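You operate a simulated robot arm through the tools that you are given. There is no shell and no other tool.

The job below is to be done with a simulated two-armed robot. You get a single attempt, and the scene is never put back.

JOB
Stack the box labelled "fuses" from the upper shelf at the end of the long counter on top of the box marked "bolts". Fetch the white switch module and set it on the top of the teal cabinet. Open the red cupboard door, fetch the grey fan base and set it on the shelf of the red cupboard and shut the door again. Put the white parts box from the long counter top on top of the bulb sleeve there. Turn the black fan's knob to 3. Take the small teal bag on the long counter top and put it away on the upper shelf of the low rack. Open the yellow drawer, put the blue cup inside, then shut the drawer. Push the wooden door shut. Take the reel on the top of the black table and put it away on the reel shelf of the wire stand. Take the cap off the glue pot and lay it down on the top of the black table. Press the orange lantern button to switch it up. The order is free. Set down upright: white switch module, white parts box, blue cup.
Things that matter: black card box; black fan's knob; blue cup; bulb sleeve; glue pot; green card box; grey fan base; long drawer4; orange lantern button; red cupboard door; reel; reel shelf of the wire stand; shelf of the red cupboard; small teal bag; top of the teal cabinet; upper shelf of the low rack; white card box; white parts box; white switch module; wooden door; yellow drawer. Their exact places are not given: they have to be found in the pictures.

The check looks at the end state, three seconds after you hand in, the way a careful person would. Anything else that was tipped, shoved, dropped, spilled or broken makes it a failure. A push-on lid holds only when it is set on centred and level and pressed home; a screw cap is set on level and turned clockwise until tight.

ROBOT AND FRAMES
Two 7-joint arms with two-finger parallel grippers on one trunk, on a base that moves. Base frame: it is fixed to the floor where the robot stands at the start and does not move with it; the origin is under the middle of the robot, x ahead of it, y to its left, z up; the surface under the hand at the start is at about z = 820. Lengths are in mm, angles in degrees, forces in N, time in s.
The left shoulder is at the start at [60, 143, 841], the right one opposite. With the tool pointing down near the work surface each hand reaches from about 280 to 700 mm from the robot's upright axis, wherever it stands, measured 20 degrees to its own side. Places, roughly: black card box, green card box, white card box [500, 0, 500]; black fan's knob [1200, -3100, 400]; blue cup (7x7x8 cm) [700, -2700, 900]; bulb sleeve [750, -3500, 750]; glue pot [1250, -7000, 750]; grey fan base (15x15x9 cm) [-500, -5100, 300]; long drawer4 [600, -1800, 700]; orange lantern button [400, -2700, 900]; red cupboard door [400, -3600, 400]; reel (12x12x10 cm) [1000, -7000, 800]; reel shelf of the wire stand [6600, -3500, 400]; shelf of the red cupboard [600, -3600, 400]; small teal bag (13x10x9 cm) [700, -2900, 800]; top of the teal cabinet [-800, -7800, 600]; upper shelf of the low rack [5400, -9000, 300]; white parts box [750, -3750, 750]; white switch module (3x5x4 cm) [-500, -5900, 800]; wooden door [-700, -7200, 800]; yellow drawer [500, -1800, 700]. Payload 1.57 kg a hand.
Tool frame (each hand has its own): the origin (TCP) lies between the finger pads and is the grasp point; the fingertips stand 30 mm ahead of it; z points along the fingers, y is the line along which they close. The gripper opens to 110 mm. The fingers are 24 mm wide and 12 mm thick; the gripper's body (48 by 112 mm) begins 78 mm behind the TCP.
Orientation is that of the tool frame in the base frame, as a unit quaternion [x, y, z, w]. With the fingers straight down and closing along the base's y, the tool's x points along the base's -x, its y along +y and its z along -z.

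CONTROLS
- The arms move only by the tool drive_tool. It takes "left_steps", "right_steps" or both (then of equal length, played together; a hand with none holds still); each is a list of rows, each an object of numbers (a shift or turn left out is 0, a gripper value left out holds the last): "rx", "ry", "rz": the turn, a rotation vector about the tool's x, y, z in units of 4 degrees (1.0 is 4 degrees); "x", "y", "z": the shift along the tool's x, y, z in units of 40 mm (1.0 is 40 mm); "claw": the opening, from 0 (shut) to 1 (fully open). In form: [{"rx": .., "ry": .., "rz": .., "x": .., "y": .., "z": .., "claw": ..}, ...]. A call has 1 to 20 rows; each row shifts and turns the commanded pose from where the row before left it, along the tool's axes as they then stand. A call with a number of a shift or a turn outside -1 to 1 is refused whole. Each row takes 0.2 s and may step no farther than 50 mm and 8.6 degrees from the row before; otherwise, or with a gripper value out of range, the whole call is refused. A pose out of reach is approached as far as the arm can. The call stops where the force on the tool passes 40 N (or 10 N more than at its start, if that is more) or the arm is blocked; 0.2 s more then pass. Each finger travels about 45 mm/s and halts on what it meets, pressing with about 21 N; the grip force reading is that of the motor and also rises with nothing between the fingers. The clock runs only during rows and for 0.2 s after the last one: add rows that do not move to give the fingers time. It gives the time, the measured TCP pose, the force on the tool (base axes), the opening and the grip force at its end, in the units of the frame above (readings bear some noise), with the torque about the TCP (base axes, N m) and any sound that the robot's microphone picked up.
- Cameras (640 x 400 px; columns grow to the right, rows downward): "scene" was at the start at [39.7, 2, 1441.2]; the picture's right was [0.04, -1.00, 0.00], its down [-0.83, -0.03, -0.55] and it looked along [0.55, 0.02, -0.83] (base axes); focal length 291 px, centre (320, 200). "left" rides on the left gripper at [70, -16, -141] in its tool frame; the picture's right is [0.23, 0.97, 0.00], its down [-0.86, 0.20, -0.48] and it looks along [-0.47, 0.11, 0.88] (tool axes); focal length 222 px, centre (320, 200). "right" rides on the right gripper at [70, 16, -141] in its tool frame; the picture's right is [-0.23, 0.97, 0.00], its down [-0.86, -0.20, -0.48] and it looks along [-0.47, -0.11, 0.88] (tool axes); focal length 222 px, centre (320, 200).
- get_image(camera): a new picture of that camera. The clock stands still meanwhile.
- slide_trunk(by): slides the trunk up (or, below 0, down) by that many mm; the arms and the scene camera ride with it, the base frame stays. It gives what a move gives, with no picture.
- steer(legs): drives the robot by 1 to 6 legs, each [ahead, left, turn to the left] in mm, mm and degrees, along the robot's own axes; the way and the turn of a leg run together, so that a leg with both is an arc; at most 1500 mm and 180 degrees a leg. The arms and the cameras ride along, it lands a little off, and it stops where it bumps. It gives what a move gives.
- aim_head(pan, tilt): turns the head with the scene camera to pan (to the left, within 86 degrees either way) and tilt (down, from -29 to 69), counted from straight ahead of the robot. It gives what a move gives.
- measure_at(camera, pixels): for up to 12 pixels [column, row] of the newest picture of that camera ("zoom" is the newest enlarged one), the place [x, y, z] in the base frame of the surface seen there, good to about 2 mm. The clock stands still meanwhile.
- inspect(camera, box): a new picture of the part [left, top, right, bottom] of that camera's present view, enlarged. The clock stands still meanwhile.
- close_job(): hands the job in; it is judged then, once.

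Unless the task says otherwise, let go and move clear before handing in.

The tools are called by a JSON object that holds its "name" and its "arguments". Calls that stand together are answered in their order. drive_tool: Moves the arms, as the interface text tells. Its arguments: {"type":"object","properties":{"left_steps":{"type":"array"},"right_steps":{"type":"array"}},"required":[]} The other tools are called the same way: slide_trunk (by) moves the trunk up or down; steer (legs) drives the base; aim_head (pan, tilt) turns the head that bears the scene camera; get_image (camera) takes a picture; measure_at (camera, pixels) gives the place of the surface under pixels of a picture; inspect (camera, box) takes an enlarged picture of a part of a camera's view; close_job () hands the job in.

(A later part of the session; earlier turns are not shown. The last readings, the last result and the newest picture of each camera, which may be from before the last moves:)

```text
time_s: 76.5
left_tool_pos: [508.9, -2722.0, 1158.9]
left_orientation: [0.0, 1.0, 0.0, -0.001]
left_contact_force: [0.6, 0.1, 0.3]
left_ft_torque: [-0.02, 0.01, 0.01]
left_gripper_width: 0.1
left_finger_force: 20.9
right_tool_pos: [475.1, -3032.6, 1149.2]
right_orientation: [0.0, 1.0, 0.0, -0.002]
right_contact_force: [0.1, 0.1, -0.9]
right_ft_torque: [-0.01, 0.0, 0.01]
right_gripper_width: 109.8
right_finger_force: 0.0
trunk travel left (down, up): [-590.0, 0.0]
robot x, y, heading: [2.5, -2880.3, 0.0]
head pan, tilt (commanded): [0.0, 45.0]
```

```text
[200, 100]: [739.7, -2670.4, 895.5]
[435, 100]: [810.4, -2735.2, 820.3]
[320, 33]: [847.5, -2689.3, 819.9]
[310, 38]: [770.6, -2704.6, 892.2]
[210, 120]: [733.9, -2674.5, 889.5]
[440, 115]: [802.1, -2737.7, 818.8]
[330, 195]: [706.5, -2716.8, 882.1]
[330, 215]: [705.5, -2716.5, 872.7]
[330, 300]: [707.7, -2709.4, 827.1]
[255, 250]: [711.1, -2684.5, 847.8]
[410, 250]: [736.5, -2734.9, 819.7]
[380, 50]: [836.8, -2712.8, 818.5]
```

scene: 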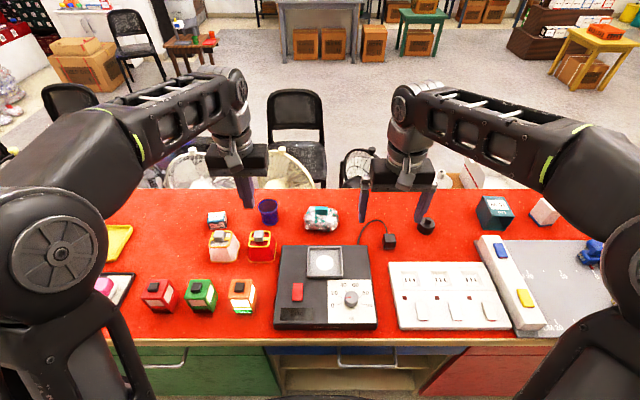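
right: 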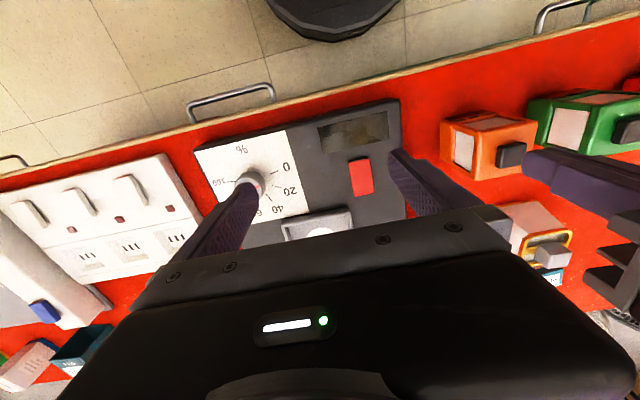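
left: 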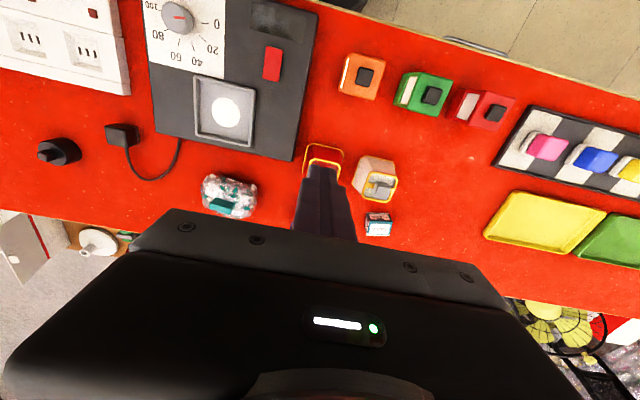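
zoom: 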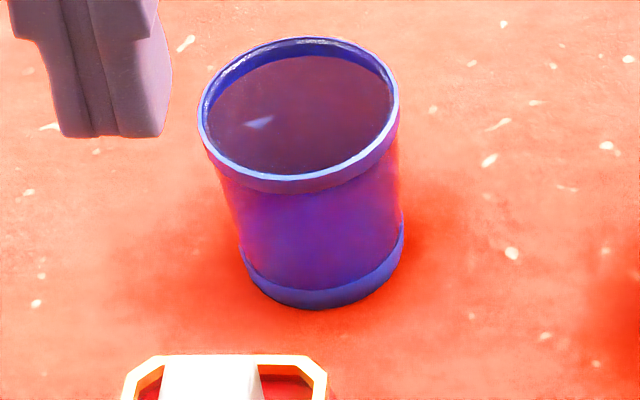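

{"name": "measure_at", "arguments": {"camera": "zoom", "pixels": [[300, 100], [300, 130], [260, 125], [340, 120], [300, 160], [300, 70]]}}

{"name": "measure_at", "arguments": {"camera": "scene", "pixels": [[225, 240], [260, 236], [262, 245]]}}

```text
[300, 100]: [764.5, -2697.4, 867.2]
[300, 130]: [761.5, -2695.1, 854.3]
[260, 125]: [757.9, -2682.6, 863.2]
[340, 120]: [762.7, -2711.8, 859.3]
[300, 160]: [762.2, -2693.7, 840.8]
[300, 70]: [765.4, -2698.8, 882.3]
```

```text
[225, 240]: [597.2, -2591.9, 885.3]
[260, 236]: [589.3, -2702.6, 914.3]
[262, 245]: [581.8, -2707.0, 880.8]
```

The cup is empty, centre (737,-2706), rim z≈897, radius 35. Moving the left hand open over it with a 20° forward tilt.

{"name": "drive_tool", "arguments": {"left_steps": [{"x": -0.625, "z": 0.875, "claw": 1}, {"x": -0.625, "z": 0.875, "claw": 1}, {"x": -0.625, "z": 0.875}, {"x": -0.625, "z": 0.875}, {"x": -0.64, "y": 0.08, "z": 0.27, "ry": -1}, {"x": -0.62, "y": 0.08, "z": 0.314, "ry": -1}, {"x": -0.596, "y": 0.08, "z": 0.356, "ry": -1}, {"x": -0.57, "y": 0.08, "z": 0.397, "ry": -1}, {"x": -0.54, "y": 0.08, "z": 0.436, "ry": -1}, {}]}}

{"name": "get_image", "arguments": {"camera": "left"}}

{"name": "get_image", "arguments": {"camera": "scene"}}

```text
time_s: 78.7
left_tool_pos: [734.1, -2706.9, 965.8]
left_orientation: [0.0, 0.985, 0.0, 0.174]
left_contact_force: [-0.5, -0.4, 0.0]
left_ft_torque: [-0.02, -0.01, 0.0]
left_gripper_width: 110.0
left_finger_force: 0.1
right_tool_pos: [474.5, -3032.9, 1150.1]
right_orientation: [0.0, 1.0, 0.001, 0.0]
right_contact_force: [0.1, 0.7, -0.1]
right_ft_torque: [0.01, -0.04, 0.03]
right_gripper_width: 109.7
right_finger_force: 0.1
trunk travel left (down, up): [-590.0, 0.0]
robot x, y, heading: [-0.2, -2881.1, 0.0]
head pan, tilt (commanded): [0.0, 45.0]
```

```text
taken
```

left: 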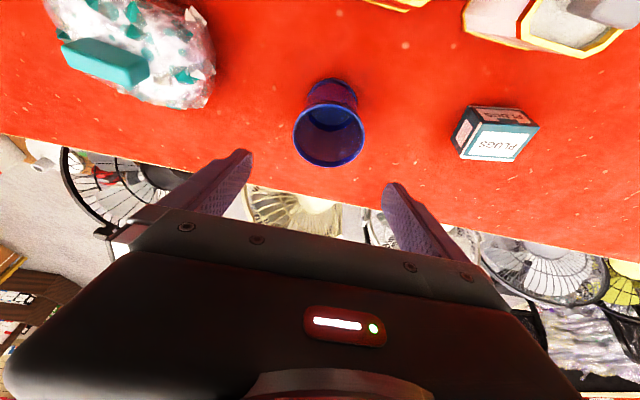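

```text
taken
```

scene: 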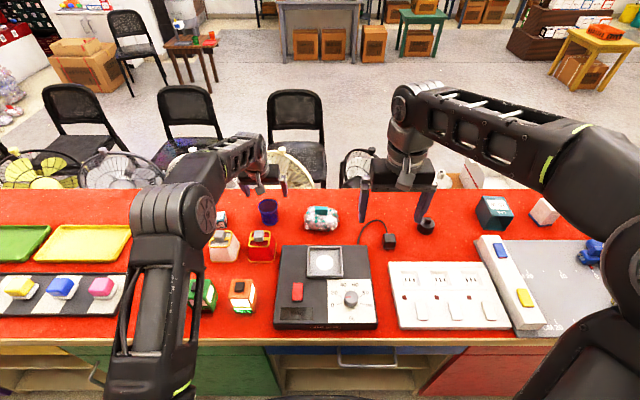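

{"name": "measure_at", "arguments": {"camera": "scene", "pixels": [[170, 210], [205, 225], [215, 165], [240, 150], [150, 300], [200, 190]]}}

{"name": "measure_at", "arguments": {"camera": "left", "pixels": [[330, 160], [297, 130], [362, 130], [330, 90]]}}

```text
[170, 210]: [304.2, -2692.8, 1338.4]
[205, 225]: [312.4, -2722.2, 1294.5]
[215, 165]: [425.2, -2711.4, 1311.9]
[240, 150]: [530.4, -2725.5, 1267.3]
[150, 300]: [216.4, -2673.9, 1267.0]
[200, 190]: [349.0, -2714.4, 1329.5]
```

```text
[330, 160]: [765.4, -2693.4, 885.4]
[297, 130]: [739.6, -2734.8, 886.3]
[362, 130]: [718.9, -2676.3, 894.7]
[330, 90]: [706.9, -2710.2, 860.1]
```

Elbow is high (z≈1338), the cup is centred between the fingers. Lower 104 mm and close.

{"name": "drive_tool", "arguments": {"left_steps": [{"x": 0.273, "z": 0.824}, {"x": 0.273, "z": 0.824}, {"x": 0.273, "z": 0.824}, {}]}}

{"name": "get_image", "arguments": {"camera": "left"}}

{"name": "drive_tool", "arguments": {"left_steps": [{"claw": 0}, {"claw": 0}, {"claw": 0}, {"claw": 0}, {"claw": 0}]}}

{"name": "get_image", "arguments": {"camera": "left"}}

```text
time_s: 79.7
left_tool_pos: [738.2, -2707.1, 862.8]
left_orientation: [-0.001, 0.985, 0.0, 0.174]
left_contact_force: [-0.4, -0.4, -0.7]
left_ft_torque: [0.01, 0.01, -0.02]
left_gripper_width: 110.0
left_finger_force: 0.0
right_tool_pos: [473.4, -3031.6, 1148.9]
right_orientation: [0.0, 1.0, 0.0, 0.0]
right_contact_force: [-0.5, 0.1, 0.0]
right_ft_torque: [0.0, -0.02, 0.01]
right_gripper_width: 109.8
right_finger_force: 0.1
trunk travel left (down, up): [-590.0, 0.0]
robot x, y, heading: [3.0, -2879.5, -0.0]
head pan, tilt (commanded): [0.0, 45.0]
```

```text
taken
```

left: 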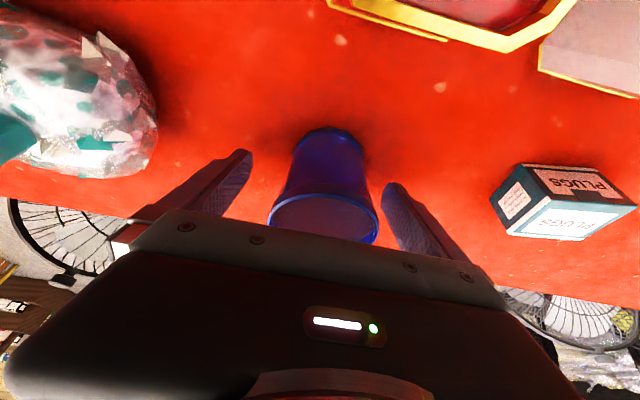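

```text
time_s: 80.8
left_tool_pos: [738.8, -2707.0, 862.1]
left_orientation: [-0.001, 0.985, 0.001, 0.173]
left_contact_force: [-0.1, -0.1, 0.4]
left_ft_torque: [-0.03, -0.02, 0.01]
left_gripper_width: 62.8
left_finger_force: 21.1
right_tool_pos: [472.4, -3032.1, 1150.2]
right_orientation: [0.0, 1.0, 0.0, 0.0]
right_contact_force: [-0.1, -0.5, -0.6]
right_ft_torque: [0.03, -0.02, 0.02]
right_gripper_width: 109.9
right_finger_force: 0.1
trunk travel left (down, up): [-590.0, 0.0]
robot x, y, heading: [0.7, -2880.9, 0.0]
head pan, tilt (commanded): [0.0, 45.0]
```

```text
taken
```

left: 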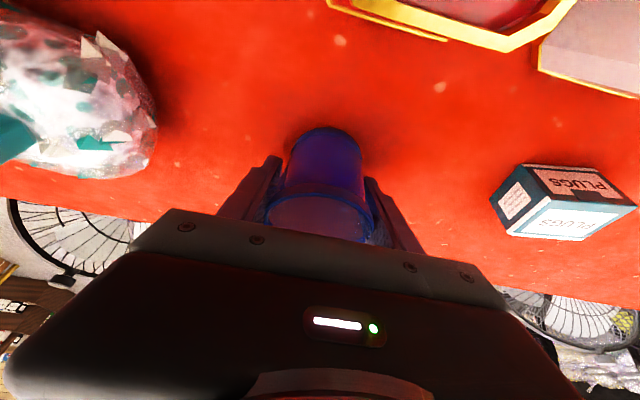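

Cup gripped (62.8 mm). Lift 138 mm and retract over the lanterns.

{"name": "drive_tool", "arguments": {"left_steps": [{"x": -0.15, "z": -0.4}, {"x": -0.295, "z": -0.81}, {"x": -0.295, "z": -0.81}, {"x": -0.295, "z": -0.81}, {"x": -0.295, "z": -0.81}, {"x": 0.94, "z": -0.342}, {"x": 0.94, "z": -0.342}, {"x": 0.94, "z": -0.342}, {"x": 0.94, "z": -0.342}, {"x": 0.94, "z": -0.342}, {}]}}

{"name": "get_image", "arguments": {"camera": "left"}}

{"name": "get_image", "arguments": {"camera": "scene"}}

```text
time_s: 83.2
left_tool_pos: [538.9, -2708.6, 1018.0]
left_orientation: [0.0, 0.985, 0.0, 0.173]
left_contact_force: [-0.5, 0.0, -0.9]
left_ft_torque: [0.0, -0.01, -0.02]
left_gripper_width: 62.8
left_finger_force: 21.0
right_tool_pos: [474.3, -3033.1, 1148.6]
right_orientation: [-0.001, 1.0, -0.001, 0.0]
right_contact_force: [0.3, -0.1, -0.3]
right_ft_torque: [-0.01, 0.02, 0.01]
right_gripper_width: 110.2
right_finger_force: 0.0
trunk travel left (down, up): [-590.0, 0.0]
robot x, y, heading: [3.4, -2881.6, -0.1]
head pan, tilt (commanded): [0.0, 45.0]
```

```text
taken
```

left: 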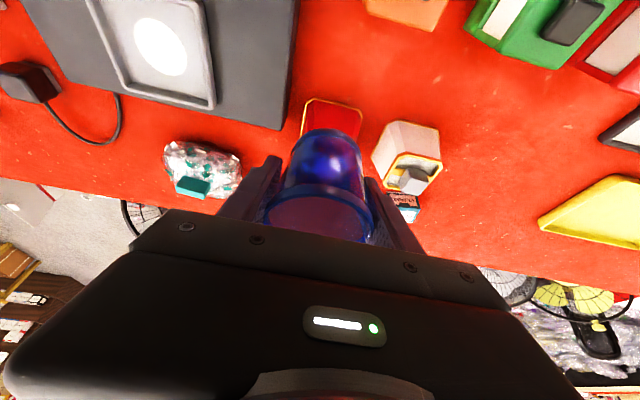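

```text
taken
```

scene: 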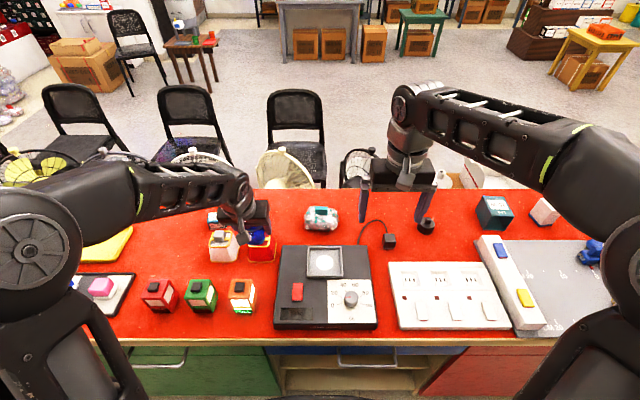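

Cup held clear. Back off into the aisle and drive left to the yellow drawer (robot y≈-1470), then lower the trunk to mid height.

{"name": "steer", "arguments": {"legs": [[-325, 0, 0], [0, 1410, 0]]}}

{"name": "slide_trunk", "arguments": {"by": -150}}

{"name": "aim_head", "arguments": {"pan": -30, "tilt": 45}}

{"name": "get_image", "arguments": {"camera": "scene"}}

{"name": "get_image", "arguments": {"camera": "right"}}

```text
time_s: 92.0
left_tool_pos: [200.8, -1292.1, 1019.0]
left_orientation: [-0.009, 0.985, 0.001, 0.174]
left_contact_force: [-0.2, 0.1, -0.5]
left_ft_torque: [-0.03, -0.01, -0.01]
left_gripper_width: 63.0
left_finger_force: 21.0
right_tool_pos: [142.9, -1617.9, 1149.5]
right_orientation: [-0.009, 1.0, 0.0, 0.0]
right_contact_force: [-0.6, 0.6, -0.2]
right_ft_torque: [-0.03, 0.0, 0.02]
right_gripper_width: 110.2
right_finger_force: 0.1
trunk travel left (down, up): [-590.0, 0.0]
robot x, y, heading: [-334.0, -1475.5, 0.9]
head pan, tilt (commanded): [0.0, 45.0]
```

```text
time_s: 93.7
left_tool_pos: [200.6, -1293.1, 868.1]
left_orientation: [-0.01, 0.985, 0.002, 0.173]
left_contact_force: [0.5, -0.5, -0.3]
left_ft_torque: [0.03, 0.03, -0.01]
left_gripper_width: 62.5
left_finger_force: 21.0
right_tool_pos: [143.4, -1618.3, 1000.6]
right_orientation: [-0.009, 1.0, 0.0, 0.0]
right_contact_force: [-0.9, 0.2, 0.5]
right_ft_torque: [-0.02, -0.01, 0.0]
right_gripper_width: 109.8
right_finger_force: 0.0
trunk travel left (down, up): [-440.0, 150.0]
robot x, y, heading: [-332.6, -1478.2, 1.2]
head pan, tilt (commanded): [0.0, 45.0]
```

```text
time_s: 94.7
left_tool_pos: [201.7, -1292.2, 868.6]
left_orientation: [-0.011, 0.985, 0.002, 0.174]
left_contact_force: [0.2, -0.3, -0.2]
left_ft_torque: [0.03, 0.07, -0.02]
left_gripper_width: 63.1
left_finger_force: 21.3
right_tool_pos: [143.0, -1618.4, 998.6]
right_orientation: [-0.009, 1.0, -0.001, 0.0]
right_contact_force: [-0.3, -0.2, -0.7]
right_ft_torque: [0.01, 0.02, 0.0]
right_gripper_width: 110.1
right_finger_force: 0.1
trunk travel left (down, up): [-440.0, 150.0]
robot x, y, heading: [-334.7, -1476.4, 1.0]
head pan, tilt (commanded): [-30.0, 45.0]
```

```text
taken
```

scene: 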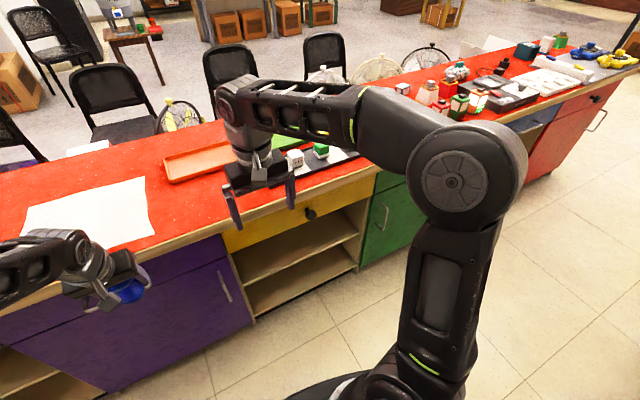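

```text
taken
```

right: 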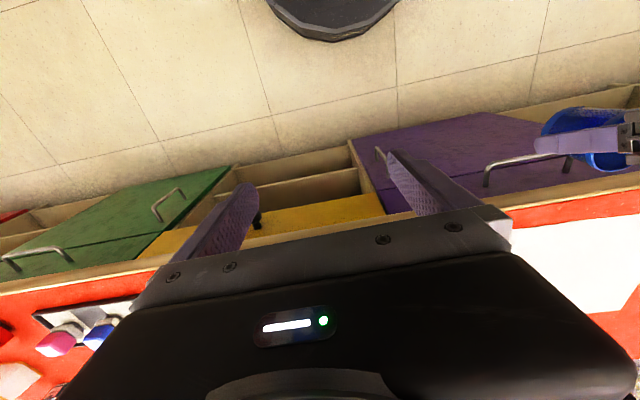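

Heading is +1°. I'll correct that, then move the right hand in front of the drawer knob.

{"name": "steer", "arguments": {"legs": [[0, 0, -1]]}}

{"name": "drive_tool", "arguments": {"right_steps": [{"x": -0.1, "y": -0.83, "z": 0.6}, {"x": -0.1, "y": -0.83, "z": 0.6}, {"x": -0.1, "y": -0.83, "z": 0.6}, {"x": -0.1, "y": -0.83, "z": 0.6}, {"x": -0.1, "y": -0.83, "z": 0.6}, {"x": -0.1, "y": -0.83, "z": 0.6}, {"ry": -1}, {"ry": -1}, {"ry": -1}, {"ry": -1}, {"ry": -1}, {"ry": -1}, {"ry": -1}, {"ry": -0.5}]}}

{"name": "get_image", "arguments": {"camera": "right"}}

{"name": "get_image", "arguments": {"camera": "scene"}}

```text
time_s: 95.4
left_tool_pos: [205.0, -1301.5, 868.7]
left_orientation: [-0.002, 0.985, 0.001, 0.175]
left_contact_force: [-0.3, 0.3, -0.6]
left_ft_torque: [-0.02, 0.02, 0.0]
left_gripper_width: 63.0
left_finger_force: 21.1
right_tool_pos: [141.9, -1626.4, 999.4]
right_orientation: [-0.001, 1.0, 0.001, 0.0]
right_contact_force: [0.1, -0.7, 0.4]
right_ft_torque: [0.0, 0.02, -0.01]
right_gripper_width: 110.1
right_finger_force: 0.1
trunk travel left (down, up): [-440.0, 150.0]
robot x, y, heading: [-333.3, -1476.2, 0.2]
head pan, tilt (commanded): [-30.0, 45.0]
```

```text
time_s: 98.4
left_tool_pos: [204.6, -1301.9, 869.3]
left_orientation: [0.0, 0.985, 0.0, 0.173]
left_contact_force: [0.8, 0.4, -0.6]
left_ft_torque: [0.04, -0.01, 0.01]
left_gripper_width: 62.9
left_finger_force: 21.2
right_tool_pos: [165.3, -1825.4, 855.6]
right_orientation: [-0.001, 0.966, 0.0, 0.259]
right_contact_force: [0.1, -0.7, 0.2]
right_ft_torque: [0.02, 0.02, 0.01]
right_gripper_width: 109.9
right_finger_force: 0.0
trunk travel left (down, up): [-440.0, 150.0]
robot x, y, heading: [-330.9, -1476.7, -0.3]
head pan, tilt (commanded): [-30.0, 45.0]
```

```text
taken
```

right: 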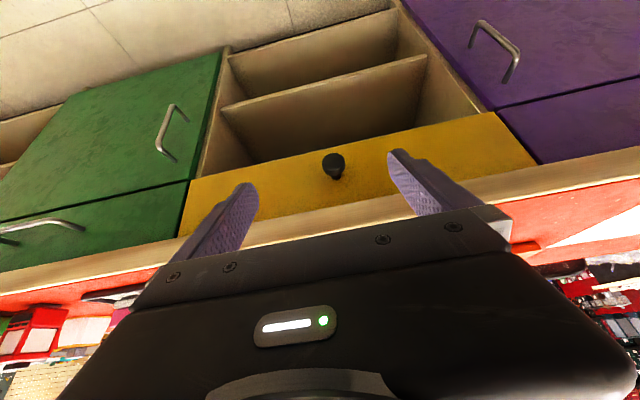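

```text
taken
```

scene: 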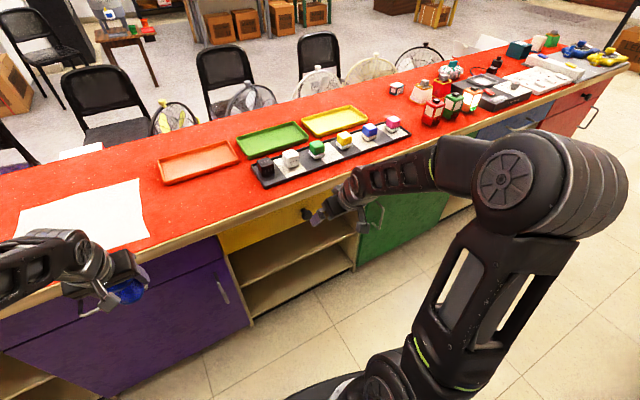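

{"name": "inspect", "arguments": {"camera": "right", "box": [300, 135, 370, 195]}}

{"name": "measure_at", "arguments": {"camera": "zoom", "pixels": [[300, 180], [280, 180], [340, 180], [310, 160], [310, 205], [315, 245], [315, 265], [315, 290], [290, 240], [345, 235], [335, 270], [300, 270]]}}

```text
6.67 times, centred on (335, 165) of right
```

zoom: 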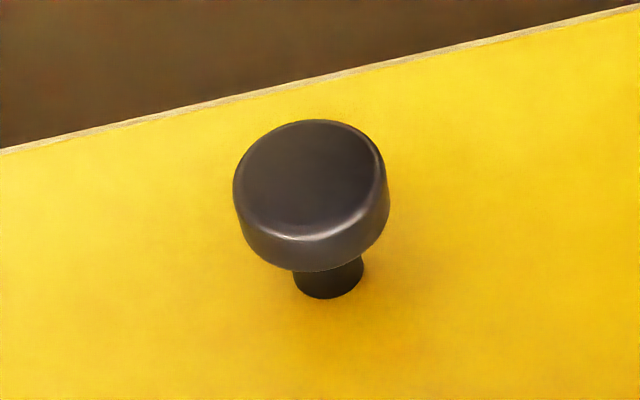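

```text
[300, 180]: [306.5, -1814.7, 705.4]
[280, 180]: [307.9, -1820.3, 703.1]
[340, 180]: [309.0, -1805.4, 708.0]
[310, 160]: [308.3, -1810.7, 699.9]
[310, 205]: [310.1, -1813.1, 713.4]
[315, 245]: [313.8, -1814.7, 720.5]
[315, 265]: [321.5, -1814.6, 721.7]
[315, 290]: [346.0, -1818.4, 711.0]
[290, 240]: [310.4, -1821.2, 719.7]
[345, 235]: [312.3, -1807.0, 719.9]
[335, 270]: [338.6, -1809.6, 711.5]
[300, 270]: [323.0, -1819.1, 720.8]
```

Knob head centre ≈(315,-1813,704), radius 17. Moving in with the right hand and closing on it.

{"name": "drive_tool", "arguments": {"right_steps": [{"x": -0.332, "y": 0.078, "z": 0.896, "claw": 0.6}, {"x": -0.332, "y": 0.078, "z": 0.896, "claw": 0.6}, {"x": -0.332, "y": 0.078, "z": 0.896}, {"x": -0.332, "y": 0.078, "z": 0.896}, {"z": 0.75}, {"z": 0.75}, {}]}}

{"name": "get_image", "arguments": {"camera": "right"}}

```text
time_s: 100.0
left_tool_pos: [204.2, -1301.2, 868.4]
left_orientation: [-0.001, 0.985, 0.001, 0.174]
left_contact_force: [0.6, 0.2, -0.5]
left_ft_torque: [0.01, -0.03, -0.03]
left_gripper_width: 62.8
left_finger_force: 21.1
right_tool_pos: [312.8, -1811.7, 707.5]
right_orientation: [-0.001, 0.966, 0.0, 0.259]
right_contact_force: [0.5, -0.7, -0.1]
right_ft_torque: [0.02, -0.01, 0.01]
right_gripper_width: 65.8
right_finger_force: 0.0
trunk travel left (down, up): [-440.0, 150.0]
robot x, y, heading: [-333.3, -1476.5, 0.1]
head pan, tilt (commanded): [-30.0, 45.0]
```

```text
taken
```

right: 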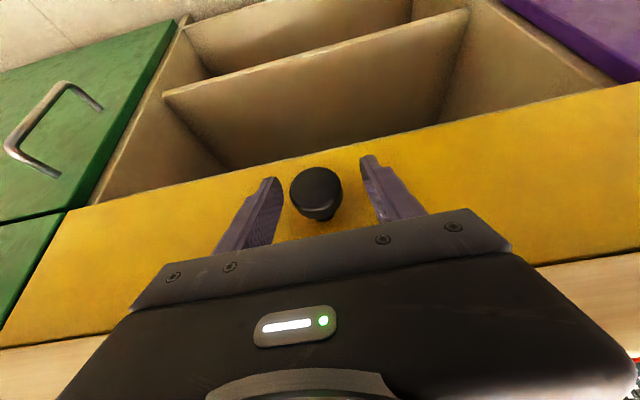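

{"name": "drive_tool", "arguments": {"right_steps": [{"claw": 0}, {"claw": 0}, {"claw": 0}, {"claw": 0}, {"x": 0.433, "z": -0.25}, {"x": 0.433, "z": -0.25}, {"x": 0.433, "z": -0.25}, {"x": 0.433, "z": -0.25}]}}

{"name": "get_image", "arguments": {"camera": "right"}}

{"name": "get_image", "arguments": {"camera": "scene"}}

```text
time_s: 101.8
left_tool_pos: [203.6, -1302.8, 869.7]
left_orientation: [-0.001, 0.985, 0.0, 0.174]
left_contact_force: [0.4, 1.1, 0.1]
left_ft_torque: [0.0, -0.01, 0.02]
left_gripper_width: 63.0
left_finger_force: 21.2
right_tool_pos: [232.6, -1814.2, 707.7]
right_orientation: [0.0, 0.965, 0.0, 0.261]
right_contact_force: [-1.0, -18.7, 13.2]
right_ft_torque: [-0.06, -0.7, -0.11]
right_gripper_width: 37.6
right_finger_force: 43.5
trunk travel left (down, up): [-440.0, 150.0]
robot x, y, heading: [-332.6, -1475.0, 0.1]
head pan, tilt (commanded): [-30.0, 45.0]
```

```text
taken
```

right: 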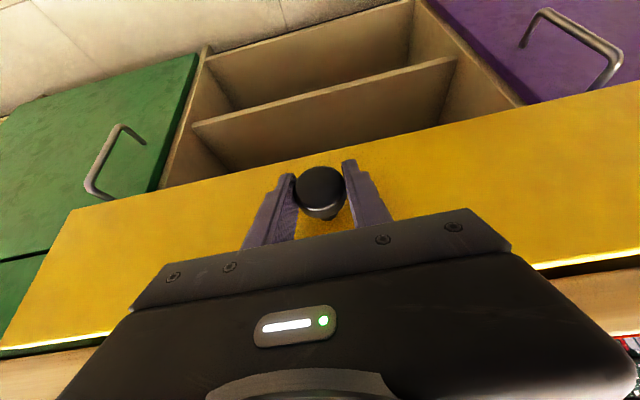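

```text
taken
```

scene: 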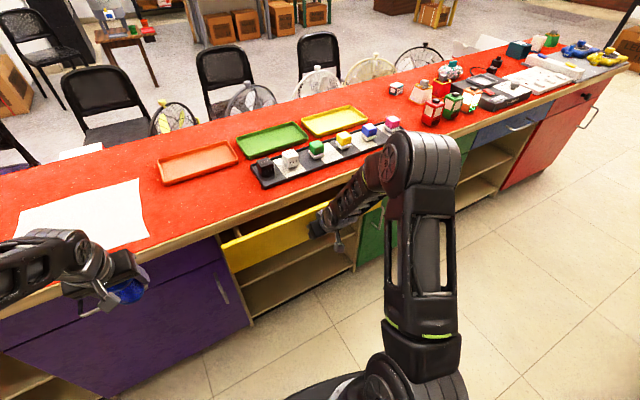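

The drawer is sliding out (now ~80 mm). Continue pulling another ~160 mm with a small sideways correction.

{"name": "drive_tool", "arguments": {"right_steps": [{"x": 0.4, "y": -0.06, "z": -0.3}, {"x": 0.433, "z": -0.25}, {"x": 0.433, "z": -0.25}, {"x": 0.433, "z": -0.25}, {"x": 0.433, "z": -0.25}, {"x": 0.433, "z": -0.25}, {"x": 0.433, "z": -0.25}, {"x": 0.433, "z": -0.25}]}}

{"name": "get_image", "arguments": {"camera": "right"}}

{"name": "get_image", "arguments": {"camera": "scene"}}

```text
time_s: 103.6
left_tool_pos: [204.8, -1302.8, 868.7]
left_orientation: [0.0, 0.985, 0.0, 0.173]
left_contact_force: [-0.6, -0.5, -1.3]
left_ft_torque: [0.0, -0.01, 0.01]
left_gripper_width: 63.0
left_finger_force: 21.1
right_tool_pos: [72.6, -1815.5, 706.7]
right_orientation: [-0.001, 0.966, 0.001, 0.258]
right_contact_force: [-1.1, -7.8, -1.5]
right_ft_torque: [0.18, 0.09, 0.46]
right_gripper_width: 37.4
right_finger_force: 43.7
trunk travel left (down, up): [-440.0, 150.0]
robot x, y, heading: [-330.7, -1475.3, 0.2]
head pan, tilt (commanded): [-30.0, 45.0]
```

```text
taken
```

right: 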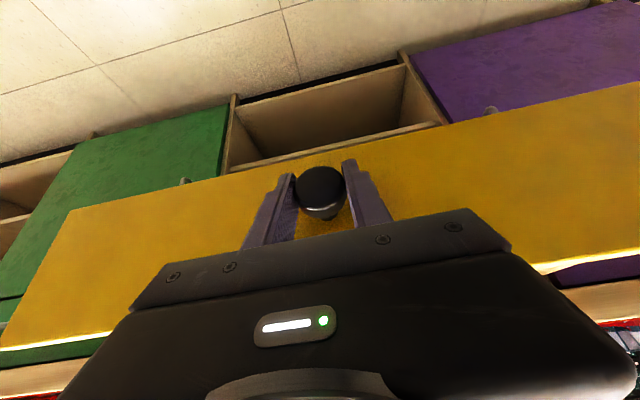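

```text
taken
```

scene: 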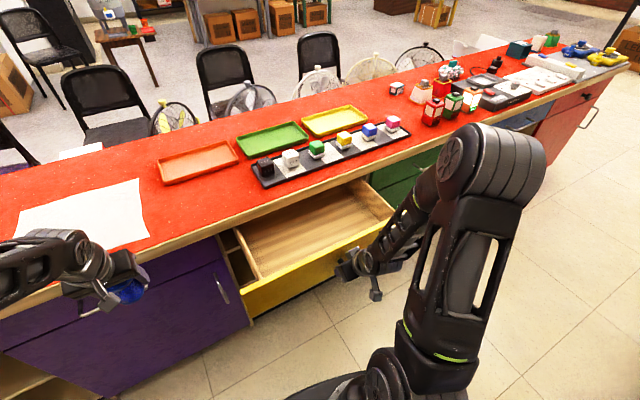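

The drawer is open about 240 mm; the compartment floor is visible at (310,225). I'll measure the drawer interior and the right arm's position for clearance.

{"name": "measure_at", "arguments": {"camera": "scene", "pixels": [[300, 225], [340, 210], [280, 250], [250, 265], [245, 250], [365, 195], [330, 240], [350, 250], [490, 160], [450, 170], [410, 230], [380, 250]]}}

{"name": "inspect", "arguments": {"camera": "scene", "box": [200, 160, 420, 320]}}

```text
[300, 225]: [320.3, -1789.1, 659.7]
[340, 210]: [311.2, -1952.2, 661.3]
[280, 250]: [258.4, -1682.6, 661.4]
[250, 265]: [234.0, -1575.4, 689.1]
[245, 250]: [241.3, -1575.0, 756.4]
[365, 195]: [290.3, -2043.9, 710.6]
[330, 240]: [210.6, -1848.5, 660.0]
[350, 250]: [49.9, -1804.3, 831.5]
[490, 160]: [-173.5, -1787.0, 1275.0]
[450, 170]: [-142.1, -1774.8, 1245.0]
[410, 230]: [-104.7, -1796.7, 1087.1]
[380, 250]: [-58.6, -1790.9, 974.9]
```

```text
2.50 times, centred on (310, 240) of scene
```

zoom: 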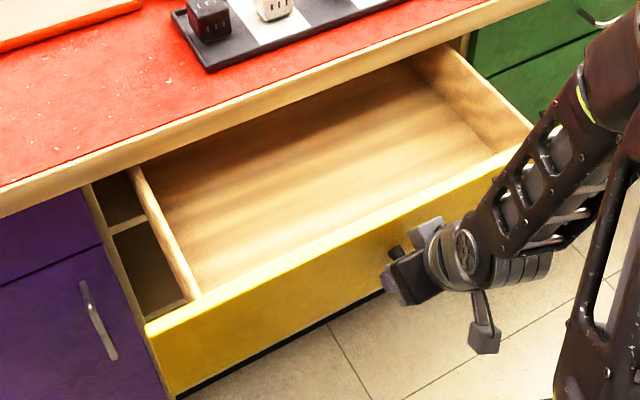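

Drawer floor z=660, interior y -1600…-2045. I'll carry the cup over the drawer at about (215,-1665) while the right hand keeps holding the knob.

{"name": "drive_tool", "arguments": {"left_steps": [{"x": -0.03, "y": -0.9}, {"x": -0.03, "y": -0.9}, {"x": -0.03, "y": -0.9}, {"x": -0.03, "y": -0.9}, {"x": -0.03, "y": -0.9}, {"x": -0.03, "y": -0.9}, {"x": -0.03, "y": -0.9}, {"x": -0.03, "y": -0.9}, {"x": -0.03, "y": -0.9}, {"x": -0.03, "y": -0.9}, {}]}}

{"name": "get_image", "arguments": {"camera": "scene"}}

{"name": "get_image", "arguments": {"camera": "left"}}

```text
time_s: 106.0
left_tool_pos: [216.8, -1664.2, 872.0]
left_orientation: [0.0, 0.985, 0.0, 0.174]
left_contact_force: [0.5, 1.4, 0.4]
left_ft_torque: [0.01, -0.02, -0.01]
left_gripper_width: 62.9
left_finger_force: 21.2
right_tool_pos: [73.0, -1814.5, 708.0]
right_orientation: [-0.001, 0.966, 0.0, 0.259]
right_contact_force: [0.4, -3.2, -4.7]
right_ft_torque: [-0.07, 0.06, -0.01]
right_gripper_width: 37.4
right_finger_force: 43.3
trunk travel left (down, up): [-440.0, 150.0]
robot x, y, heading: [-329.2, -1477.0, 0.5]
head pan, tilt (commanded): [-30.0, 45.0]
```

```text
taken
```

scene: 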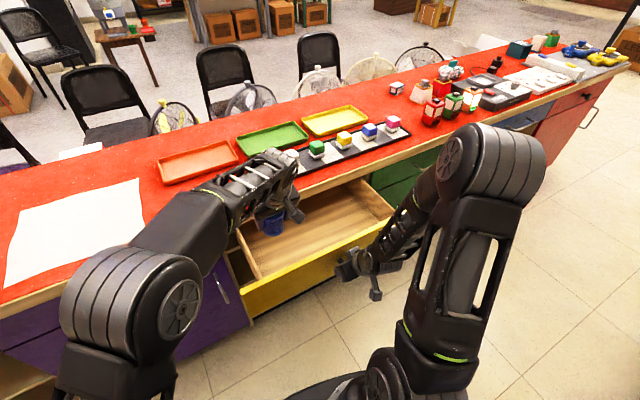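

```text
taken
```

left: 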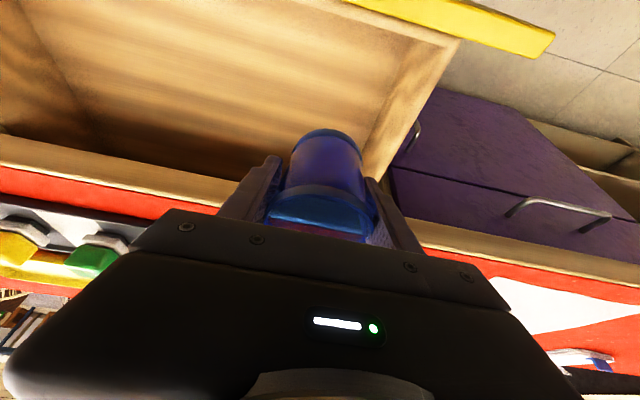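

{"name": "measure_at", "arguments": {"camera": "left", "pixels": [[440, 60], [415, 110], [370, 170], [400, 100], [430, 45], [380, 130], [300, 100], [100, 155], [350, 60], [480, 35]]}}

{"name": "inspect", "arguments": {"camera": "left", "box": [230, 20, 470, 250]}}

```text
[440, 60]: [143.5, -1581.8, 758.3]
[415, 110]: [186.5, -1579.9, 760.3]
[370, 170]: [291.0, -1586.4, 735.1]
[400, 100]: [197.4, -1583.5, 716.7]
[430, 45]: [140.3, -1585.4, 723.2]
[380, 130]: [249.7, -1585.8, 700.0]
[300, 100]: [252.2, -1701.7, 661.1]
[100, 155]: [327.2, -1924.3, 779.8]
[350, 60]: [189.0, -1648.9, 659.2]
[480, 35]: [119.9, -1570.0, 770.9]
```

```text
1.74 times, centred on (350, 135) of left
```

zoom: 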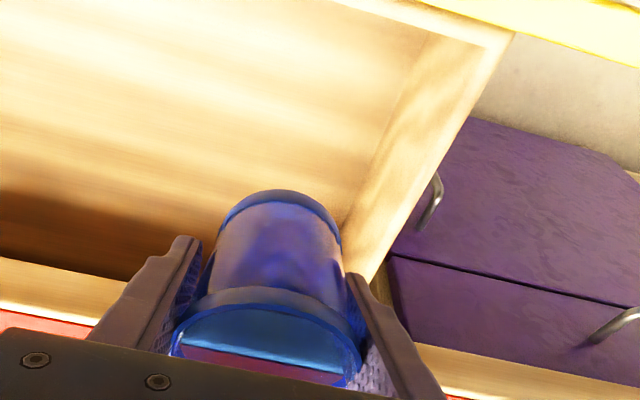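

Interior left wall at y=-1586; cup at (217,-1664) clears it. Lower the cup to just above the drawer floor.

{"name": "drive_tool", "arguments": {"left_steps": [{"x": 0.36, "z": 0.987}, {"x": 0.36, "z": 0.987}, {"x": 0.36, "z": 0.987}, {"x": 0.3, "z": 0.83}, {}]}}

{"name": "get_image", "arguments": {"camera": "left"}}

{"name": "inspect", "arguments": {"camera": "scene", "box": [200, 160, 420, 320]}}

```text
time_s: 107.2
left_tool_pos: [218.3, -1659.9, 711.7]
left_orientation: [-0.001, 0.985, 0.0, 0.174]
left_contact_force: [-0.2, -0.1, -0.3]
left_ft_torque: [-0.02, -0.01, 0.01]
left_gripper_width: 62.7
left_finger_force: 21.0
right_tool_pos: [72.6, -1813.9, 707.0]
right_orientation: [-0.001, 0.966, 0.001, 0.259]
right_contact_force: [1.5, -2.9, -6.0]
right_ft_torque: [0.06, 0.15, 0.01]
right_gripper_width: 37.5
right_finger_force: 43.2
trunk travel left (down, up): [-440.0, 150.0]
robot x, y, heading: [-331.1, -1477.2, 0.3]
head pan, tilt (commanded): [-30.0, 45.0]
```

```text
taken
```

left: 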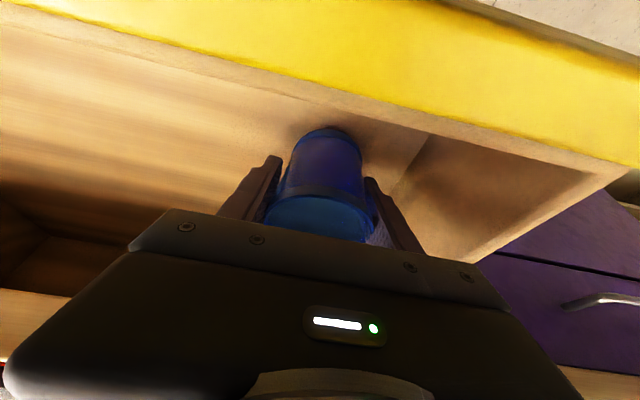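

```text
2.50 times, centred on (310, 240) of scene
```

zoom: 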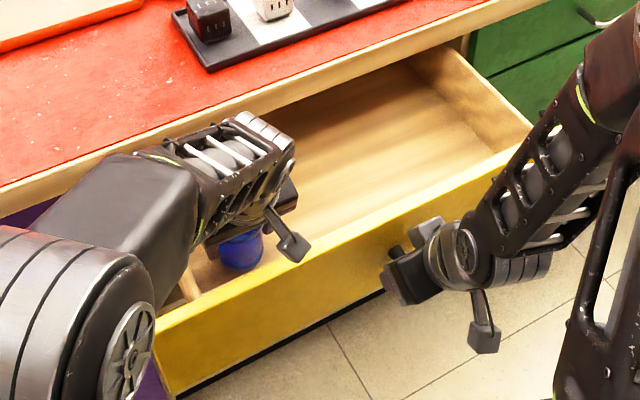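

{"name": "drive_tool", "arguments": {"left_steps": [{"x": 0.043, "z": 0.117}, {"x": 0.017, "z": 0.047}, {"x": 0.009, "z": 0.024}, {}]}}

```text
time_s: 108.2
left_tool_pos: [216.8, -1662.7, 701.7]
left_orientation: [-0.001, 0.985, 0.0, 0.174]
left_contact_force: [0.8, -0.8, -0.1]
left_ft_torque: [-0.01, 0.0, 0.02]
left_gripper_width: 62.9
left_finger_force: 21.5
right_tool_pos: [71.9, -1815.0, 707.8]
right_orientation: [-0.001, 0.966, 0.001, 0.259]
right_contact_force: [1.0, -2.5, -4.2]
right_ft_torque: [-0.02, 0.05, -0.03]
right_gripper_width: 37.1
right_finger_force: 43.7
trunk travel left (down, up): [-440.0, 150.0]
robot x, y, heading: [-335.4, -1477.0, 0.3]
head pan, tilt (commanded): [-30.0, 45.0]
```

{"name": "drive_tool", "arguments": {"left_steps": [{"x": 0.009, "z": 0.024}, {"x": 0.009, "z": 0.024}, {}]}}

{"name": "inspect", "arguments": {"camera": "left", "box": [230, 90, 430, 250]}}

```text
time_s: 109.0
left_tool_pos: [216.4, -1661.7, 700.2]
left_orientation: [0.0, 0.985, 0.0, 0.175]
left_contact_force: [-1.6, 0.8, 6.5]
left_ft_torque: [-0.15, 0.05, -0.04]
left_gripper_width: 62.8
left_finger_force: 21.0
right_tool_pos: [72.0, -1816.1, 708.3]
right_orientation: [-0.001, 0.966, 0.001, 0.259]
right_contact_force: [1.8, -3.0, -10.3]
right_ft_torque: [-0.03, -0.06, -0.01]
right_gripper_width: 37.2
right_finger_force: 43.6
trunk travel left (down, up): [-440.0, 150.0]
robot x, y, heading: [-326.2, -1473.7, 0.3]
head pan, tilt (commanded): [-30.0, 45.0]
```

```text
2.50 times, centred on (330, 170) of left
```

zoom: 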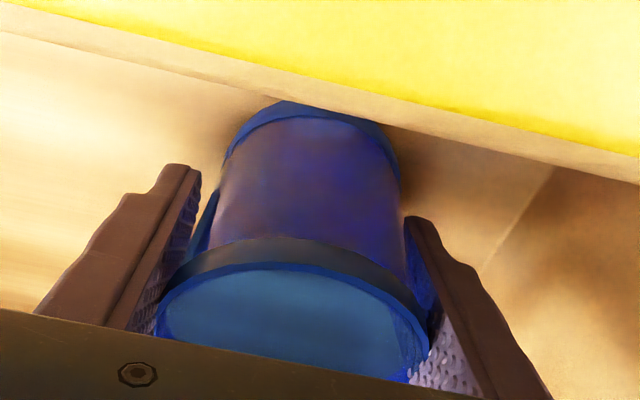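

Contact with the drawer floor. Release the cup, lift straight up and swing the left hand back left.

{"name": "drive_tool", "arguments": {"left_steps": [{"claw": 0.65}, {"claw": 0.75}, {"claw": 0.85}, {"claw": 0.85}, {"x": -0.2, "z": -0.55}, {"x": -0.36, "z": -0.987}, {"x": -0.36, "z": -0.987}, {"x": -0.36, "z": -0.987}, {"x": -0.36, "z": -0.987}, {"y": 0.9}, {"y": 0.9}, {"y": 0.9}, {"y": 0.9}, {"y": 0.9}, {"y": 0.9}, {"y": 0.9}]}}

{"name": "get_image", "arguments": {"camera": "scene"}}

{"name": "get_image", "arguments": {"camera": "left"}}

```text
time_s: 112.4
left_tool_pos: [215.5, -1411.4, 891.8]
left_orientation: [-0.001, 0.985, 0.0, 0.173]
left_contact_force: [-0.3, -0.1, 0.6]
left_ft_torque: [0.01, -0.02, 0.04]
left_gripper_width: 93.5
left_finger_force: 0.2
right_tool_pos: [72.3, -1814.9, 706.3]
right_orientation: [0.0, 0.966, 0.0, 0.259]
right_contact_force: [-0.6, -0.8, -4.3]
right_ft_torque: [-0.69, 0.33, -0.35]
right_gripper_width: 37.4
right_finger_force: 43.9
trunk travel left (down, up): [-440.0, 150.0]
robot x, y, heading: [-333.1, -1472.2, 0.1]
head pan, tilt (commanded): [-30.0, 45.0]
```

```text
taken
```

scene: 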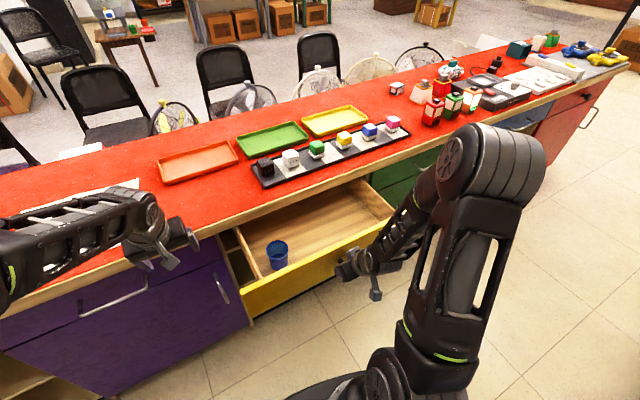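

```text
taken
```

left: 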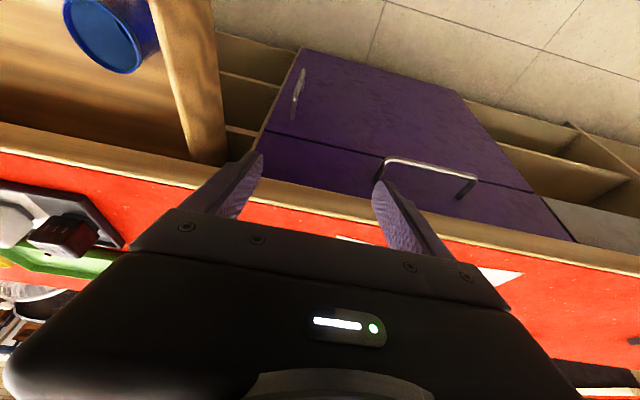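

The cup stands in the drawer at (277,255). Push the drawer shut gently with the right hand still on the knob.

{"name": "drive_tool", "arguments": {"right_steps": [{"x": -0.1, "z": 0.06}, {"x": -0.2, "z": 0.12}, {"x": -0.3, "z": 0.173}, {"x": -0.346, "z": 0.2}, {"x": -0.346, "z": 0.2}, {"x": -0.346, "z": 0.2}, {"x": -0.346, "z": 0.2}, {"x": -0.346, "z": 0.2}, {"x": -0.346, "z": 0.2}, {"x": -0.346, "z": 0.2}, {"x": -0.346, "z": 0.2}, {"x": -0.346, "z": 0.2}, {"x": -0.346, "z": 0.2}, {"x": -0.346, "z": 0.2}, {"x": -0.3, "z": 0.173}, {"x": -0.2, "z": 0.12}]}}

{"name": "get_image", "arguments": {"camera": "scene"}}

```text
time_s: 115.8
left_tool_pos: [216.6, -1410.0, 891.8]
left_orientation: [-0.001, 0.985, 0.0, 0.174]
left_contact_force: [0.0, -0.3, -0.4]
left_ft_torque: [-0.03, 0.0, -0.01]
left_gripper_width: 93.7
left_finger_force: 0.0
right_tool_pos: [300.8, -1815.5, 706.9]
right_orientation: [-0.001, 0.966, 0.0, 0.259]
right_contact_force: [0.4, 0.9, -6.4]
right_ft_torque: [-0.12, 0.58, 0.0]
right_gripper_width: 37.6
right_finger_force: 44.0
trunk travel left (down, up): [-440.0, 150.0]
robot x, y, heading: [-333.8, -1472.9, 0.2]
head pan, tilt (commanded): [-30.0, 45.0]
```

```text
taken
```

scene: 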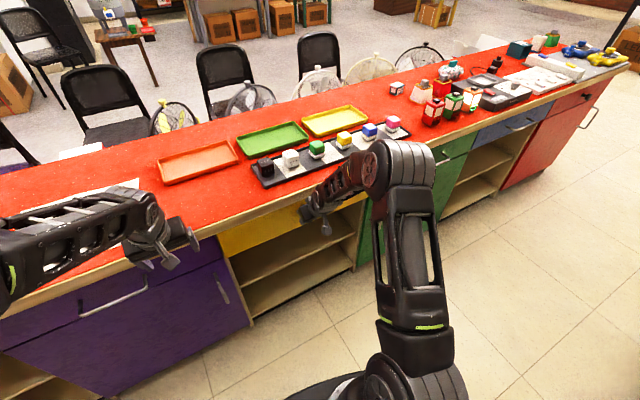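

About 12 mm remains. Push the rest with small steps.

{"name": "drive_tool", "arguments": {"right_steps": [{"x": -0.13, "z": 0.075}, {"x": -0.087, "z": 0.05}, {"x": -0.043, "z": 0.025}, {"x": -0.043, "z": 0.025}, {"x": -0.043, "z": 0.025}, {}]}}

{"name": "get_image", "arguments": {"camera": "right"}}

```text
time_s: 117.2
left_tool_pos: [214.5, -1410.4, 891.3]
left_orientation: [-0.001, 0.985, 0.0, 0.173]
left_contact_force: [-0.5, -0.6, 0.2]
left_ft_torque: [-0.03, 0.0, 0.0]
left_gripper_width: 93.3
left_finger_force: 0.0
right_tool_pos: [313.2, -1814.8, 707.0]
right_orientation: [-0.002, 0.966, 0.001, 0.257]
right_contact_force: [-13.6, 5.7, -4.4]
right_ft_torque: [0.05, 0.12, 0.12]
right_gripper_width: 37.7
right_finger_force: 43.0
trunk travel left (down, up): [-440.0, 150.0]
robot x, y, heading: [-334.1, -1471.8, 0.1]
head pan, tilt (commanded): [-30.0, 45.0]
```

```text
taken
```

right: 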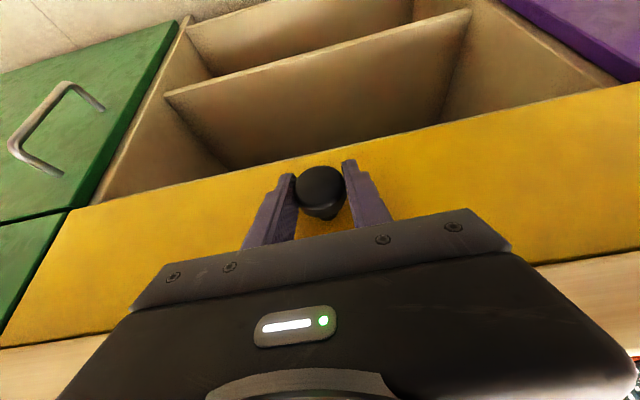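

The drawer is fully home (13.6 N). Release the knob and withdraw the right hand.

{"name": "drive_tool", "arguments": {"right_steps": [{"claw": 0.6}, {"claw": 0.6}, {"claw": 0.6}, {"z": -0.75}, {"z": -0.9}, {"z": -0.9}, {"x": 0.433, "z": -0.75}, {"x": 0.433, "z": -0.75}, {"ry": 1}, {"ry": 1}, {"ry": 1}, {"ry": 1}, {"ry": 1}, {"ry": 1}, {"ry": 1}, {"ry": 0.5}]}}

{"name": "aim_head", "arguments": {"pan": -20, "tilt": 45}}

{"name": "get_image", "arguments": {"camera": "scene"}}

```text
time_s: 120.6
left_tool_pos: [215.5, -1409.8, 891.1]
left_orientation: [0.0, 0.985, 0.0, 0.174]
left_contact_force: [-0.8, -0.2, -0.1]
left_ft_torque: [0.01, -0.02, -0.01]
left_gripper_width: 93.2
left_finger_force: 0.1
right_tool_pos: [205.4, -1815.2, 832.6]
right_orientation: [-0.001, 1.0, 0.0, -0.001]
right_contact_force: [0.4, -0.4, -0.9]
right_ft_torque: [-0.02, -0.01, -0.05]
right_gripper_width: 66.1
right_finger_force: 0.1
trunk travel left (down, up): [-440.0, 150.0]
robot x, y, heading: [-331.5, -1473.5, 0.2]
head pan, tilt (commanded): [-30.0, 45.0]
```

```text
time_s: 121.3
left_tool_pos: [215.4, -1411.2, 891.1]
left_orientation: [-0.001, 0.985, 0.001, 0.174]
left_contact_force: [0.2, -0.6, -0.5]
left_ft_torque: [0.0, 0.01, -0.03]
left_gripper_width: 93.7
left_finger_force: 0.1
right_tool_pos: [205.5, -1815.5, 831.3]
right_orientation: [-0.001, 1.0, 0.0, 0.0]
right_contact_force: [-0.3, 0.4, 0.0]
right_ft_torque: [0.0, -0.01, 0.02]
right_gripper_width: 65.8
right_finger_force: 0.0
trunk travel left (down, up): [-440.0, 150.0]
robot x, y, heading: [-332.2, -1473.8, 0.0]
head pan, tilt (commanded): [-20.0, 45.0]
```

```text
taken
```

scene: 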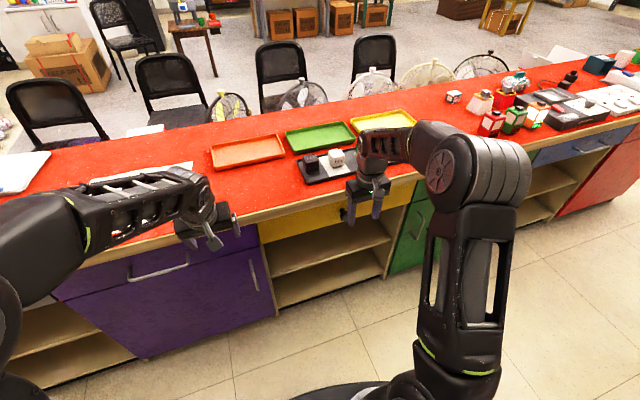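

Drawer shut with the cup inside. Raise and level both hands, then drive to y≈-3500 for the white parts box and bulb sleeve.

{"name": "drive_tool", "arguments": {"left_steps": [{"ry": 1}, {"ry": 1}, {"ry": 1}, {"ry": 1}, {"ry": 1}, {"y": 0.8, "z": -0.6}, {"y": 0.8, "z": -0.6}, {"y": 0.8, "z": -0.6}, {"z": -0.6}, {"z": -0.6}], "right_steps": [{"z": -0.9}, {"z": -0.9}, {"z": -0.9}, {"z": -0.9}, {"z": -0.5, "y": 0.6}, {"y": 0.8}, {"y": 0.8}, {"y": 0.8}, {"y": 0.8}, {}]}}

{"name": "steer", "arguments": {"legs": [[0, -1000, 0], [0, -1030, 0]]}}

{"name": "aim_head", "arguments": {"pan": 0, "tilt": 40}}

{"name": "get_image", "arguments": {"camera": "scene"}}

```text
time_s: 123.5
left_tool_pos: [216.8, -1313.9, 989.5]
left_orientation: [-0.001, 1.0, 0.0, 0.0]
left_contact_force: [0.2, -0.3, 1.2]
left_ft_torque: [0.0, 0.0, 0.0]
left_gripper_width: 93.4
left_finger_force: 0.0
left hand out of reach, approached as far as the arm can: row 10
right_tool_pos: [202.7, -1660.2, 996.0]
right_orientation: [-0.001, 1.0, 0.0, -0.001]
right_contact_force: [-0.3, -0.3, -0.1]
right_ft_torque: [-0.02, 0.01, -0.01]
right_gripper_width: 65.8
right_finger_force: 0.1
trunk travel left (down, up): [-440.0, 150.0]
robot x, y, heading: [-329.8, -1472.9, -0.1]
head pan, tilt (commanded): [-20.0, 45.0]
```

```text
time_s: 133.8
left_tool_pos: [211.7, -3379.2, 989.6]
left_orientation: [0.005, 1.0, 0.0, 0.0]
left_contact_force: [-0.3, 0.3, -0.7]
left_ft_torque: [-0.02, 0.0, -0.01]
left_gripper_width: 93.5
left_finger_force: 0.2
right_tool_pos: [196.1, -3725.9, 996.2]
right_orientation: [0.005, 1.0, 0.0, 0.0]
right_contact_force: [-0.7, -0.6, -0.4]
right_ft_torque: [-0.01, 0.02, -0.01]
right_gripper_width: 66.2
right_finger_force: 0.1
trunk travel left (down, up): [-440.0, 150.0]
robot x, y, heading: [-337.9, -3531.1, -0.7]
head pan, tilt (commanded): [-20.0, 45.0]
```

```text
time_s: 134.6
left_tool_pos: [212.7, -3379.2, 990.1]
left_orientation: [0.004, 1.0, 0.0, 0.0]
left_contact_force: [0.3, -0.6, 0.0]
left_ft_torque: [-0.01, -0.01, 0.01]
left_gripper_width: 93.8
left_finger_force: 0.1
right_tool_pos: [195.6, -3724.5, 995.4]
right_orientation: [0.005, 1.0, 0.0, 0.0]
right_contact_force: [0.2, -0.1, 0.5]
right_ft_torque: [0.03, -0.01, 0.01]
right_gripper_width: 65.9
right_finger_force: 0.1
trunk travel left (down, up): [-440.0, 150.0]
robot x, y, heading: [-336.2, -3533.3, -0.9]
head pan, tilt (commanded): [0.0, 40.0]
```

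```text
taken
```

scene: 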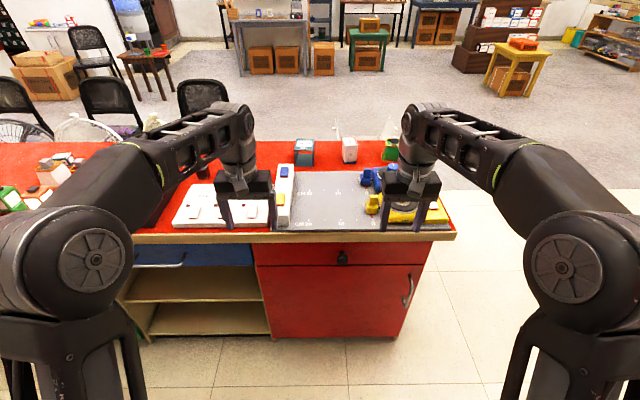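

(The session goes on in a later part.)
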